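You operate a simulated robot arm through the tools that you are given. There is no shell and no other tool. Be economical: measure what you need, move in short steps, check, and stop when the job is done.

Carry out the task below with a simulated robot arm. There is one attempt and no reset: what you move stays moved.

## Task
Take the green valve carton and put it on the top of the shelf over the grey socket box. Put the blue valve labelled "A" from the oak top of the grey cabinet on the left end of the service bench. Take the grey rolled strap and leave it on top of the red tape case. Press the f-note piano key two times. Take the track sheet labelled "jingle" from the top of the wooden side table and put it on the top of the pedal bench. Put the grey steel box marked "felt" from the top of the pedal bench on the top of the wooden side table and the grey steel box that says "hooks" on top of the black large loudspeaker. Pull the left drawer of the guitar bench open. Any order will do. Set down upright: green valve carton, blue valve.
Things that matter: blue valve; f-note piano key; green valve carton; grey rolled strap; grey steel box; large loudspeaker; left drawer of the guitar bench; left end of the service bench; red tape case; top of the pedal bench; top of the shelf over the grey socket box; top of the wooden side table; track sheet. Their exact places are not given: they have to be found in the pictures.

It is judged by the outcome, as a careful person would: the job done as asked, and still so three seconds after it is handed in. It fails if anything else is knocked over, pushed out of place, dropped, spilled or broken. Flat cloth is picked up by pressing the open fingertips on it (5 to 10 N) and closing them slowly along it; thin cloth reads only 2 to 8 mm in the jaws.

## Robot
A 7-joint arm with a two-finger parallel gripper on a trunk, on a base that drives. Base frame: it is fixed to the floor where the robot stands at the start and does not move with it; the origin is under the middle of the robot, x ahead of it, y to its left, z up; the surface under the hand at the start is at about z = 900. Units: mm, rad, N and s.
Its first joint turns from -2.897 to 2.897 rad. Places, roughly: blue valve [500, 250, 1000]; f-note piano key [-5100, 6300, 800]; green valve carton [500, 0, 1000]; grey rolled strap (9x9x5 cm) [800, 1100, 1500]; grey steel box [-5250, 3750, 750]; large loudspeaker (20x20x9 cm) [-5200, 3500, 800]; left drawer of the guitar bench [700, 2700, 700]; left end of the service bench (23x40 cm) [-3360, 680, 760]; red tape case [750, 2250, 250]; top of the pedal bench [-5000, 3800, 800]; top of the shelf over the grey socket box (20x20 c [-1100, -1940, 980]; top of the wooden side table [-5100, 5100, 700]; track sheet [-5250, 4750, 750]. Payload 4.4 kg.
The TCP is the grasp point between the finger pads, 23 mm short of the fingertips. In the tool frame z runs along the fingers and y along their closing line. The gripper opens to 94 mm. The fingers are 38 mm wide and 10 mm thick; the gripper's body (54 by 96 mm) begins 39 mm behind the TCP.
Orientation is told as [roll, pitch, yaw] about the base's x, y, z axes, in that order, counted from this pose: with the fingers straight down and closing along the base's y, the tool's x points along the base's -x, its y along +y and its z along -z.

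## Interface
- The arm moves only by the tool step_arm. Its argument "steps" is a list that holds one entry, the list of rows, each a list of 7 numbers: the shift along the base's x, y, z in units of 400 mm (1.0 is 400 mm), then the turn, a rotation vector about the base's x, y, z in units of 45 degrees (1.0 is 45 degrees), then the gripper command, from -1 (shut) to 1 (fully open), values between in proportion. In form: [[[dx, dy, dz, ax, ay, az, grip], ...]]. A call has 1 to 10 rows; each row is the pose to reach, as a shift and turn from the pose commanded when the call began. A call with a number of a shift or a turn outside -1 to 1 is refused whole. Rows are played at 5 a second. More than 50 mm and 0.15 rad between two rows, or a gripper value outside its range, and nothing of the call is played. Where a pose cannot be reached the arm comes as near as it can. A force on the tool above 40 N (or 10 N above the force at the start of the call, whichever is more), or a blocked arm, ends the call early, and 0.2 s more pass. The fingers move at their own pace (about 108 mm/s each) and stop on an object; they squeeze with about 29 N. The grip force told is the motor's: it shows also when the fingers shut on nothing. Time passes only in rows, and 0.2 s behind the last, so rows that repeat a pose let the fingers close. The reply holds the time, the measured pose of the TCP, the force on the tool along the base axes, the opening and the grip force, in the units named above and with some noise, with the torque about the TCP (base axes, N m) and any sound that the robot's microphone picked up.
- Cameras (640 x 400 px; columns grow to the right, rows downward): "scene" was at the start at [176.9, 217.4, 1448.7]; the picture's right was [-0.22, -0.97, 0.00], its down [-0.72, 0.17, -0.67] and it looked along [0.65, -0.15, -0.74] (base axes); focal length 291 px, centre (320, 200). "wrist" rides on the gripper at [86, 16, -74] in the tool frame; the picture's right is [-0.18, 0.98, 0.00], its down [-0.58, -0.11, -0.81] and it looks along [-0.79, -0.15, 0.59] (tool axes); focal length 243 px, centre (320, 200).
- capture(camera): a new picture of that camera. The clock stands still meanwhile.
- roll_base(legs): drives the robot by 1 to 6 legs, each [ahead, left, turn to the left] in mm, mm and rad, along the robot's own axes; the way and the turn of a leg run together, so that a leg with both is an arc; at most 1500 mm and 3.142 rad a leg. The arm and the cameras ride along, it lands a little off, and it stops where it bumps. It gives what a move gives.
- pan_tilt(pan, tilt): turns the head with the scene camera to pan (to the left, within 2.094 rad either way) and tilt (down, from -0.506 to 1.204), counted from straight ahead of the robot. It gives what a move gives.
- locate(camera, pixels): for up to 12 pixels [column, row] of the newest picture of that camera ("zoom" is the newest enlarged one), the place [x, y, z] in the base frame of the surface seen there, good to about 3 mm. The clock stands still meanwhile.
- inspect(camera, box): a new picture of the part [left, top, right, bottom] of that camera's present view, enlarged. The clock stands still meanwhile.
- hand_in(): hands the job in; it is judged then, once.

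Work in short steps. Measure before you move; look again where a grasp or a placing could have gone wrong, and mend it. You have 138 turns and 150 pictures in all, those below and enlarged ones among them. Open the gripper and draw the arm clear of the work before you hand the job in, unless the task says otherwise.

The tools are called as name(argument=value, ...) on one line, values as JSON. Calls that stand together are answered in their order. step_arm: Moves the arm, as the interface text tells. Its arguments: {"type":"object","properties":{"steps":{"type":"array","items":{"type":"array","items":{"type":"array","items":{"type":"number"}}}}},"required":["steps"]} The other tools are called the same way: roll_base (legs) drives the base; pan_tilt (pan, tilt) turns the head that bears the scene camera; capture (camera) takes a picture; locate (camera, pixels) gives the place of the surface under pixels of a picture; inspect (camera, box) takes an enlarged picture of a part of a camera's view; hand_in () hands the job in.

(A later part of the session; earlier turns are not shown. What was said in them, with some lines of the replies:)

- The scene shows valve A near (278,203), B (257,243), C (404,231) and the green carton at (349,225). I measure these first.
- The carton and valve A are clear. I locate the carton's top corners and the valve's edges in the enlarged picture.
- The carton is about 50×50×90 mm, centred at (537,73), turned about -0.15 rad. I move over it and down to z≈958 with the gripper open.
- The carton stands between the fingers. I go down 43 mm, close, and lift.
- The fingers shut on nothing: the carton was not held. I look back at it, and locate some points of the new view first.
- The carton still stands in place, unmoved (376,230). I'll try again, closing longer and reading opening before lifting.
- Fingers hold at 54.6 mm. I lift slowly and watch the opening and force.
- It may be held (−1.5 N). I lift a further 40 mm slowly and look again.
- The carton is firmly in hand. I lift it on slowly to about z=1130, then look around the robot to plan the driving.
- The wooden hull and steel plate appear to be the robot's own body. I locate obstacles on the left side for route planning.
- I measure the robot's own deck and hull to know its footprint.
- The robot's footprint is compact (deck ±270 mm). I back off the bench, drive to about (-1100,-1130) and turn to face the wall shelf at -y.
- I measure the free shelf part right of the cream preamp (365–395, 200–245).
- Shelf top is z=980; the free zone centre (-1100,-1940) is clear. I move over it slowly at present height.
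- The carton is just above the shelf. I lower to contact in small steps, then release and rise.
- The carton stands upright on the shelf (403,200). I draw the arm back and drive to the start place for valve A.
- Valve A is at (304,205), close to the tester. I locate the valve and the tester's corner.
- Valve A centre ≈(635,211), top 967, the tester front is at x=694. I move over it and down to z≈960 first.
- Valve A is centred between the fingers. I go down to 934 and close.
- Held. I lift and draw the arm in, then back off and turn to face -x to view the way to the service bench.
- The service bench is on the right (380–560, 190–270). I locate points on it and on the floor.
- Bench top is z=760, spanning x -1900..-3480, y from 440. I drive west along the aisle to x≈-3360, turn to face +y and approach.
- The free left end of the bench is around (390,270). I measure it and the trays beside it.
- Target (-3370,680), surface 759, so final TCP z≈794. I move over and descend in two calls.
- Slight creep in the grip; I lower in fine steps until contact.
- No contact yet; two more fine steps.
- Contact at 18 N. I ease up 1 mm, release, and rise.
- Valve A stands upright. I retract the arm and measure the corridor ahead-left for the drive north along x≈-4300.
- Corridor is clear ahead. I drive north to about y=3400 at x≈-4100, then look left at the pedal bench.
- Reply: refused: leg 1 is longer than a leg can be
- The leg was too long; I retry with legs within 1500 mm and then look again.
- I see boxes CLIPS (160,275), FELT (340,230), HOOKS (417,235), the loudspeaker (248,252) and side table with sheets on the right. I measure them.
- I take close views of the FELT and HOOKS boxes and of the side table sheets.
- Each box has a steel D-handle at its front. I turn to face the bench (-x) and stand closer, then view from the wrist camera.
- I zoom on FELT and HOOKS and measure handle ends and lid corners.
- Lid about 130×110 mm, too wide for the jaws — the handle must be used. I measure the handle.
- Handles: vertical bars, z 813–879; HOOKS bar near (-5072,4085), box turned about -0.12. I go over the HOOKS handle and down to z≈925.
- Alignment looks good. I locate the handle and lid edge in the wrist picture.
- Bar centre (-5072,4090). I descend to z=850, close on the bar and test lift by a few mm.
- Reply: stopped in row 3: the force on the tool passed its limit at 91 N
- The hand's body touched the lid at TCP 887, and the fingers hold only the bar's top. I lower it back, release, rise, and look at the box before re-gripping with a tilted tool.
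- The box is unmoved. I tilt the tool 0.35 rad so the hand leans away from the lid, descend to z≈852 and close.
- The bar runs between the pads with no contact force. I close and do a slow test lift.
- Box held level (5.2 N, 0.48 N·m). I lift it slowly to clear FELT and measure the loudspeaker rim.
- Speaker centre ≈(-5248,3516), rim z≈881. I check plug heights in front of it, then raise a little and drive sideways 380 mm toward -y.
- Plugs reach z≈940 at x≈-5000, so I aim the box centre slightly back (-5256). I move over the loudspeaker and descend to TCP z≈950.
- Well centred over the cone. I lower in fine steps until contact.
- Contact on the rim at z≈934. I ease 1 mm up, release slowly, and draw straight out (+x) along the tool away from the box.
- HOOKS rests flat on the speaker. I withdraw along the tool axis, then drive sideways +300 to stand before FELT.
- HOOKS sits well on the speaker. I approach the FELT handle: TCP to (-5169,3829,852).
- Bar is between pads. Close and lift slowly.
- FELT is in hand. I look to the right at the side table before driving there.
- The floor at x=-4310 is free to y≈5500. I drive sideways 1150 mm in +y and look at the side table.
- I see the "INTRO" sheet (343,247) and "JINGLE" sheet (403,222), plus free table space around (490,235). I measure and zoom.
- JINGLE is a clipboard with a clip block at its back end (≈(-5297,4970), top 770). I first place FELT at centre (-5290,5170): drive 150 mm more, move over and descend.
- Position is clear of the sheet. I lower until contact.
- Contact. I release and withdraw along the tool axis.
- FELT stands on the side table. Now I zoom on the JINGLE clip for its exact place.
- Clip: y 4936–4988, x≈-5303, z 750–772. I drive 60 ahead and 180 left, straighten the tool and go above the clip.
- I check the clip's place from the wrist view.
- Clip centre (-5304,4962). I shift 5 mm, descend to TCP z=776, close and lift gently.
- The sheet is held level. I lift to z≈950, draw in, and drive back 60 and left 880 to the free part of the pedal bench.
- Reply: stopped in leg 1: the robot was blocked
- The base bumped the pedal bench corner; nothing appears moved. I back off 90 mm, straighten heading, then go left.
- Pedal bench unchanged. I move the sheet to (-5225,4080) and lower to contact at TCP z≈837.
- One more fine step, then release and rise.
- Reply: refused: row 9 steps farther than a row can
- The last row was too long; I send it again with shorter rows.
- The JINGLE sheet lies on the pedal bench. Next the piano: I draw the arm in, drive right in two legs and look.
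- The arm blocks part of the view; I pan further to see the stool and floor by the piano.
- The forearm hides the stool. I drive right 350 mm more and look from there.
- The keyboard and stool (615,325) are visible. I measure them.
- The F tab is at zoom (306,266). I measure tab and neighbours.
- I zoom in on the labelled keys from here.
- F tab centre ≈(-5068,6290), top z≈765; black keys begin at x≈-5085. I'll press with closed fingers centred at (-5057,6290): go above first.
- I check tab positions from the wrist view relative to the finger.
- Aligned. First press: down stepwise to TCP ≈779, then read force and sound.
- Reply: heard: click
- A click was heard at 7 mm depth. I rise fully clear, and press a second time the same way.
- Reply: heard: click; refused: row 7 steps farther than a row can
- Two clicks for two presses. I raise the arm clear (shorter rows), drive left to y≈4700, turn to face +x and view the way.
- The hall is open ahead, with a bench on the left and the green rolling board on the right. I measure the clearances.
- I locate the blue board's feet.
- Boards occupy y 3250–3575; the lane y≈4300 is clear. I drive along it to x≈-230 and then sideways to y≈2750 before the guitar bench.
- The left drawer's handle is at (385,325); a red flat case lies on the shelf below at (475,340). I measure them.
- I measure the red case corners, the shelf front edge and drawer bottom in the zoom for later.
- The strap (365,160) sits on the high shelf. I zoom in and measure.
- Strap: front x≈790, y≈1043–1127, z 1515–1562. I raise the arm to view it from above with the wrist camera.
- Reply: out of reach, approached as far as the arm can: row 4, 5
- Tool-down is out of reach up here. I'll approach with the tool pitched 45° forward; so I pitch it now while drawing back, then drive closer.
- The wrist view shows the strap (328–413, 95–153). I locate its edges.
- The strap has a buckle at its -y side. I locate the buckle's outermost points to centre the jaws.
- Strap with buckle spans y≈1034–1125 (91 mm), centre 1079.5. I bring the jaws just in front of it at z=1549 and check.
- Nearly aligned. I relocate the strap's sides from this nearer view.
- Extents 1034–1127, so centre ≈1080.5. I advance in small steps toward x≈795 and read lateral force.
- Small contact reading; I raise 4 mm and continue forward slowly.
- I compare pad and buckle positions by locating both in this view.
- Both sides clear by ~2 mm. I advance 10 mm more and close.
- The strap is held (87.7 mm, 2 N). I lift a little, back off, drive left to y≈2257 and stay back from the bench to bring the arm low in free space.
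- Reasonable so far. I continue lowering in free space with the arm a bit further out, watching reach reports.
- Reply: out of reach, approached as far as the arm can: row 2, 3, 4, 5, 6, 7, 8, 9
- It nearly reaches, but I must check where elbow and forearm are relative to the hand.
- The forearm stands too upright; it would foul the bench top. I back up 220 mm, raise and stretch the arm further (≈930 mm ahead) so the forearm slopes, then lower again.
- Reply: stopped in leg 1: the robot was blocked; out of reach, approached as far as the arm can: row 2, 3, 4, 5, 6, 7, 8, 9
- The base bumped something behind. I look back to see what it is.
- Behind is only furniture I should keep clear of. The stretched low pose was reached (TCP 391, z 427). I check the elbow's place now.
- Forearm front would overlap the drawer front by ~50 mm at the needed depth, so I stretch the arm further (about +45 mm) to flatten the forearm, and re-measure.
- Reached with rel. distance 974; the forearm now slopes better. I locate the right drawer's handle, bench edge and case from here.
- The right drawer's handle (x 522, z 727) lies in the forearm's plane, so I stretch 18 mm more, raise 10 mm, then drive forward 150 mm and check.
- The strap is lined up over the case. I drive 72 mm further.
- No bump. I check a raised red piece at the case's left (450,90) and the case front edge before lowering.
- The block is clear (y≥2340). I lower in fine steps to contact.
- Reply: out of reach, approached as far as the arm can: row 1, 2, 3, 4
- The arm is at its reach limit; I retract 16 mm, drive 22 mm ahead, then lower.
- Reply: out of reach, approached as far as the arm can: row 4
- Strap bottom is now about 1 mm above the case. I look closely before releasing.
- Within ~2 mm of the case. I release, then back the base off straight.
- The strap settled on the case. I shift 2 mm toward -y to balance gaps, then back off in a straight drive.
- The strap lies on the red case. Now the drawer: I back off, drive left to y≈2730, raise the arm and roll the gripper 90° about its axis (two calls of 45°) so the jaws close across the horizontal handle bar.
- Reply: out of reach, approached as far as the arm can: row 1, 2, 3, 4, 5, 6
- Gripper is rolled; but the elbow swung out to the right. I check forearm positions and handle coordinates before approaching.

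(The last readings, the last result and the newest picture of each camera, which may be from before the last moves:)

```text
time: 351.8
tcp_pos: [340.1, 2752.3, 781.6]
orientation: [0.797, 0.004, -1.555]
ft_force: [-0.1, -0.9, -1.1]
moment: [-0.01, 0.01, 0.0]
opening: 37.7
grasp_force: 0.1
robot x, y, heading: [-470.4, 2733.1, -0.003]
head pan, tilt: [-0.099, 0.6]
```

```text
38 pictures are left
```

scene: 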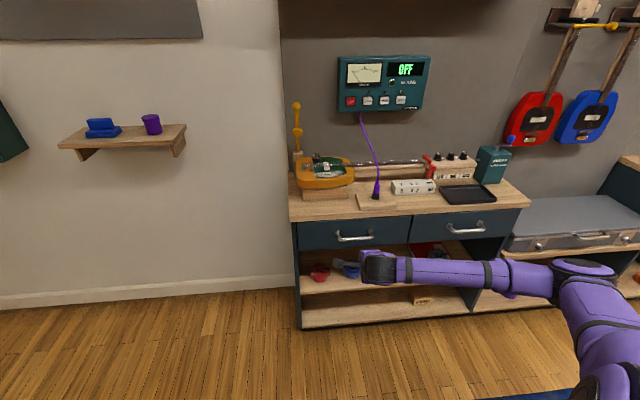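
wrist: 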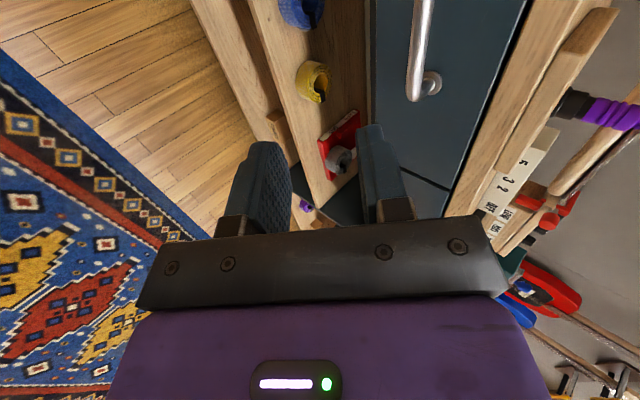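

I locate the handle bar in the wrist view.

locate(camera="wrist", pixels=[[420, 20], [417, 50], [414, 75], [412, 90], [430, 85], [425, 30], [412, 40]])

inspect(camera="scene", box=[300, 205, 420, 275])

locate(camera="zoom", pixels=[[220, 188], [260, 188], [300, 186], [350, 184], [400, 178], [300, 182], [300, 190]])

```text
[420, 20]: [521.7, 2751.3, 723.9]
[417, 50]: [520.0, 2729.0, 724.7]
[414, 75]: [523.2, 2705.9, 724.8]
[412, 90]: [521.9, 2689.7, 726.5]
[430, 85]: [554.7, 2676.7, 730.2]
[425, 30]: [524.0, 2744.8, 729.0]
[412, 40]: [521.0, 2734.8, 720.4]
```

```text
5.33 times, centred on (360, 240) of scene
```

zoom: 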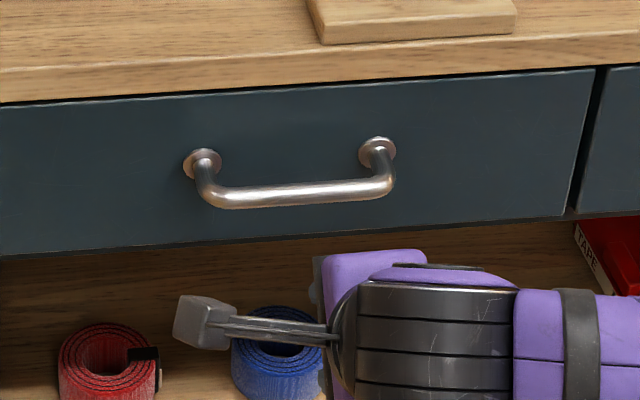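

```text
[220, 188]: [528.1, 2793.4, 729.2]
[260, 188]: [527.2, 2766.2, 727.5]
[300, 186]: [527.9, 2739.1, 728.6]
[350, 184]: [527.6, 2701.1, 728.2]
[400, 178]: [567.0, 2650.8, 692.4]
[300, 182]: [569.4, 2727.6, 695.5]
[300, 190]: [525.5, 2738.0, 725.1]
```

Bar centre (527,2740,724). I drive 130 mm forward to stand off along the tool axis, then check.

roll_base(legs=[[130, 0, 0]])

step_arm(steps=[[[0, -0.015, 0, 0, 0, 0, -0.2], [0, -0.03, 0, 0, 0, 0, -0.2]]])

capture(camera="wrist")

```text
time: 353.1
tcp_pos: [469.1, 2753.7, 782.8]
orientation: [0.797, 0.002, -1.553]
ft_force: [-0.2, 0.7, -0.1]
moment: [0.01, 0.02, 0.01]
opening: 37.6
grasp_force: 0.0
robot x, y, heading: [-341.6, 2730.7, 0.002]
head pan, tilt: [-0.099, 0.6]
```

```text
time: 353.7
tcp_pos: [469.6, 2741.6, 783.4]
orientation: [0.797, 0.003, -1.553]
ft_force: [0.0, 0.4, 0.4]
moment: [0.0, 0.04, -0.01]
opening: 37.5
grasp_force: 0.1
robot x, y, heading: [-336.7, 2732.1, 0.001]
head pan, tilt: [-0.099, 0.6]
```

```text
36 pictures are left
```

wrist: 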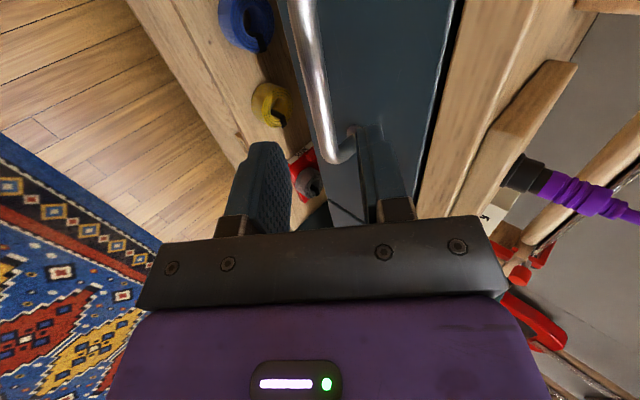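

Bar lies between the finger planes. I advance along the tool axis ~78 mm in four rows, then close.

step_arm(steps=[[[0.035, 0, -0.036, 0, 0, 0, -0.2], [0.07, 0, -0.072, 0, 0, 0, -0.2], [0.105, 0, -0.108, 0, 0, 0, -0.2], [0.135, 0, -0.14, 0, 0, 0, -0.2]]])

capture(camera="wrist")

```text
time: 354.7
tcp_pos: [523.8, 2740.3, 726.7]
orientation: [0.79, 0.003, -1.552]
ft_force: [-0.1, 1.1, -1.1]
moment: [0.0, 0.0, 0.01]
opening: 37.7
grasp_force: 0.0
robot x, y, heading: [-342.9, 2734.4, 0.001]
head pan, tilt: [-0.099, 0.6]
```

```text
35 pictures are left
```

wrist: 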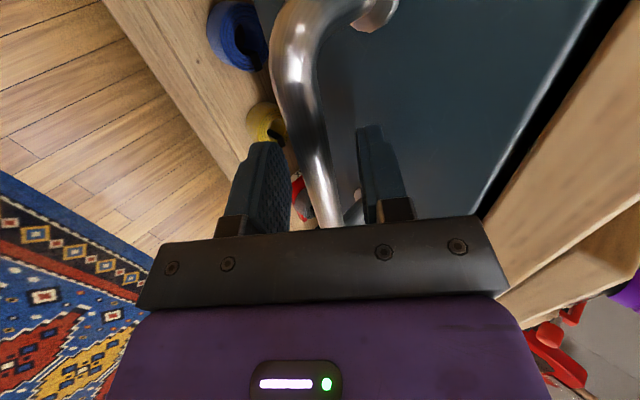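

The bar is between the fingers with no contact. I close on it, then pull by driving back 120 mm.

step_arm(steps=[[[0, 0, 0, 0, 0, 0, -0.5], [0, 0, 0, 0, 0, 0, -1], [0, 0, 0, 0, 0, 0, -1], [0, 0, 0, 0, 0, 0, -1]]])

roll_base(legs=[[-120, 0, 0]])

capture(camera="scene")

```text
time: 355.7
tcp_pos: [523.5, 2741.7, 728.5]
orientation: [0.788, 0.003, -1.552]
ft_force: [-1.8, -0.2, -5.4]
moment: [1.35, 0.03, -1.26]
opening: 15.8
grasp_force: 45.4
robot x, y, heading: [-340.6, 2731.9, -0.002]
head pan, tilt: [-0.099, 0.6]
```

```text
time: 356.9
tcp_pos: [404.1, 2741.9, 727.7]
orientation: [0.789, 0.002, -1.552]
ft_force: [1.4, 5.3, -8.9]
moment: [1.13, 0.04, -1.28]
opening: 15.9
grasp_force: 45.3
robot x, y, heading: [-459.9, 2731.0, 0.004]
head pan, tilt: [-0.099, 0.6]
```

```text
34 pictures are left
```

scene: 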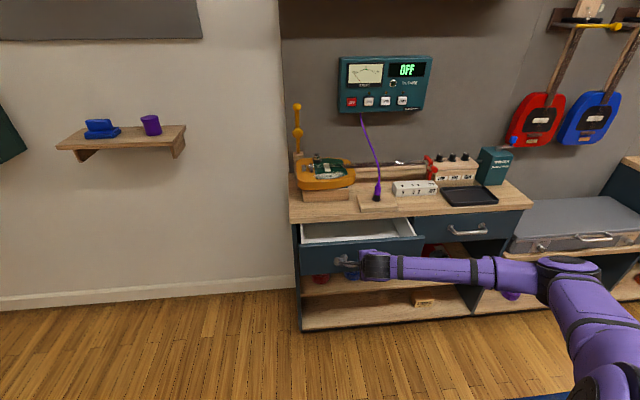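

The drawer came out 120 mm. I pull about 90 mm more with the arm.

step_arm(steps=[[[-0.05, 0, 0, 0, 0, 0, -1], [-0.1, 0, 0, 0, 0, 0, -1], [-0.15, 0, 0, 0, 0, 0, -1], [-0.2, 0, 0, 0, 0, 0, -1], [-0.23, 0, 0, 0, 0, 0, -1]]])

capture(camera="scene")

```text
time: 357.4
tcp_pos: [379.7, 2740.8, 727.7]
orientation: [0.765, 0.006, -1.549]
ft_force: [1.5, 1.9, -13.8]
moment: [1.53, 0.12, -1.11]
opening: 15.9
grasp_force: 44.7
out of reach, approached as far as the arm can: row 1, 2
robot x, y, heading: [-464.3, 2734.5, -0.001]
head pan, tilt: [-0.099, 0.6]
stopped in row 2: the force on the tool passed its limit at 51 N (the readings are from after the stop); the commanded pose is now the measured one
```

```text
33 pictures are left
```

scene: 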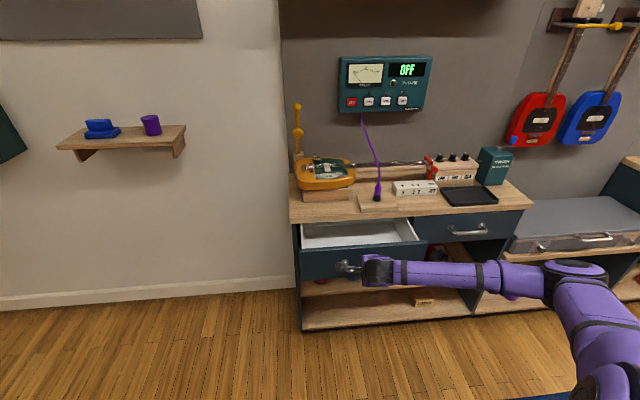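

The arm can't retract more in this posture; I pull with the base another 70 mm.

roll_base(legs=[[-70, 0, 0]])

capture(camera="scene")

```text
time: 358.4
tcp_pos: [310.6, 2741.0, 728.0]
orientation: [0.765, 0.005, -1.55]
ft_force: [0.7, 3.5, -25.0]
moment: [1.15, 0.11, -1.22]
opening: 15.8
grasp_force: 44.7
robot x, y, heading: [-533.1, 2731.5, -0.002]
head pan, tilt: [-0.099, 0.6]
```

```text
32 pictures are left
```

scene: 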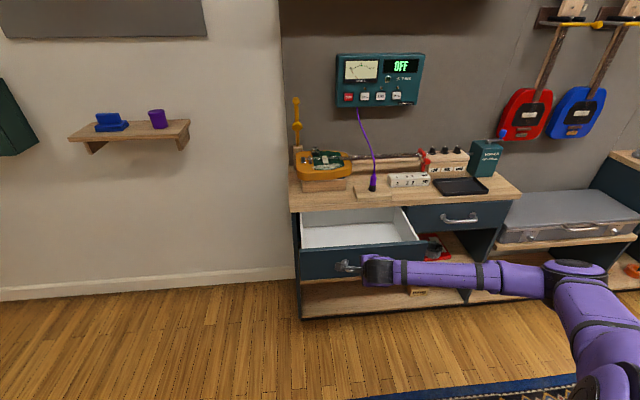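

The drawer is open about 213 mm. I open the jaws slightly and withdraw along the tool axis (back and up).

step_arm(steps=[[[0, 0, 0, 0, 0, 0, -0.2], [0, 0, 0, 0, 0, 0, -0.2], [-0.03, 0, 0.03, 0, 0, 0, -0.2], [-0.06, 0, 0.06, 0, 0, 0, -0.2], [-0.09, 0, 0.09, 0, 0, 0, -0.2], [-0.12, 0, 0.12, 0, 0, 0, -0.2]]])

capture(camera="wrist")

```text
time: 359.8
tcp_pos: [262.2, 2741.1, 775.8]
orientation: [0.764, 0.005, -1.548]
ft_force: [0.2, -0.5, 0.2]
moment: [-0.01, 0.02, -0.01]
opening: 37.4
grasp_force: 0.1
robot x, y, heading: [-533.4, 2733.1, 0.0]
head pan, tilt: [-0.099, 0.6]
```

```text
31 pictures are left
```

wrist: 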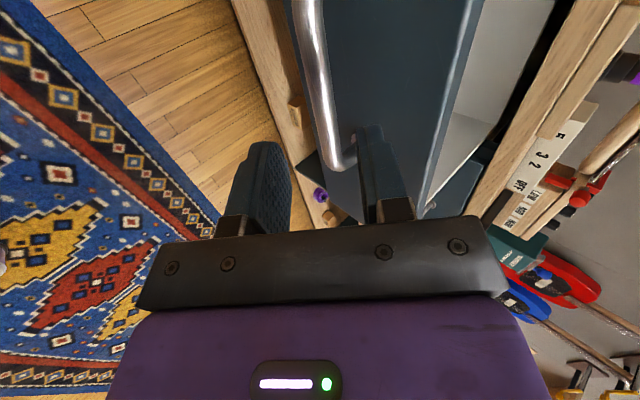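

Clear of the handle. I raise the arm, open the gripper, drive left 500 mm and look back at the bumped area and at the bench.

step_arm(steps=[[[0, 0, 0.1, 0, 0, 0, 0.5], [0, 0, 0.2, 0, 0, 0, 1], [0, 0, 0.3, 0, 0, 0, 1], [0, 0, 0.4, 0, 0, 0, 1], [0, 0, 0.5, 0, 0, 0, 1], [0, 0, 0.6, 0, 0, 0, 1]]])

roll_base(legs=[[0, 500, 0]])

pan_tilt(pan=-2.0, tilt=0.4)

capture(camera="scene")

pan_tilt(pan=-0.6, tilt=0.6)

capture(camera="scene")

```text
time: 361.2
tcp_pos: [262.3, 2740.5, 1017.4]
orientation: [0.766, 0.004, -1.549]
ft_force: [0.3, 0.2, -0.2]
moment: [0.02, 0.04, 0.01]
opening: 94.3
grasp_force: 0.0
robot x, y, heading: [-529.8, 2734.2, -0.005]
head pan, tilt: [-0.099, 0.6]
```

```text
time: 364.2
tcp_pos: [261.5, 3242.6, 1016.7]
orientation: [0.767, 0.004, -1.544]
ft_force: [0.0, 1.3, 0.1]
moment: [0.02, 0.03, 0.02]
opening: 94.2
grasp_force: 0.0
robot x, y, heading: [-533.0, 3234.0, 0.004]
head pan, tilt: [-0.099, 0.6]
```

```text
time: 366.0
tcp_pos: [262.6, 3241.1, 1015.9]
orientation: [0.767, 0.005, -1.546]
ft_force: [-0.7, 0.4, 0.0]
moment: [0.0, -0.03, -0.01]
opening: 93.7
grasp_force: 0.0
robot x, y, heading: [-528.7, 3232.8, 0.005]
head pan, tilt: [-2.0, 0.4]
```

```text
30 pictures are left
```

scene: 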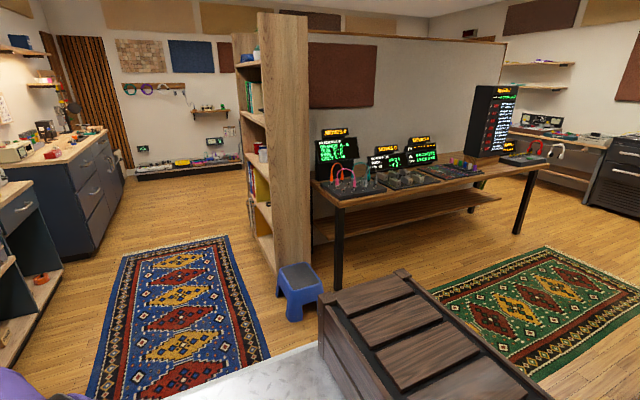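

```text
time: 367.6
tcp_pos: [261.7, 3241.9, 1016.3]
orientation: [0.768, 0.003, -1.547]
ft_force: [-0.7, 0.2, -0.4]
moment: [-0.01, -0.02, 0.02]
opening: 93.7
grasp_force: 0.1
robot x, y, heading: [-527.2, 3231.7, 0.01]
head pan, tilt: [-0.6, 0.6]
```

```text
29 pictures are left
```

scene: 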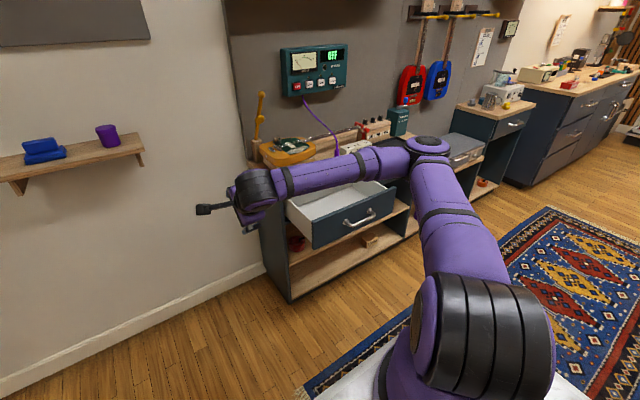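

The drawer stays open, the step stool still stands by the bookshelf, the strap was last seen on the case, the arm is clear and the gripper is open. I hand in.

hand_in()

```text
The job is handed in.
```

I finished every part of the task and handed it in; no verdict came back.

- **Green valve carton:** it stands upright on the shelf over the grey socket box. My first grip closed on nothing, but the carton did not move.
- **Blue valve "A":** it stands upright on the left end of the service bench.
- **Grey rolled strap:** it lies on the red tape case, with its front overhanging the case edge by about 10 mm.
- **F-note key:** I pressed it twice and heard a click each time.
- **"Jingle" track sheet:** it is on the pedal bench.
- **"Felt" box:** it is on the wooden side table.
- **"Hooks" box:** it rests level on the large loudspeaker. On the first try the gripper hit this box's lid at 91 N; the box did not visibly move or change.
- **Left drawer of the guitar bench:** it is open about 210 mm.

The base bumped into things twice. Once it caught near the corner of the pedal bench, and the items there looked undisturbed afterwards. Once it hit something behind it near the bookshelf, which I could not identify. The blue step stool beside the bookshelf was still upright, but I did not measure whether it had shifted.
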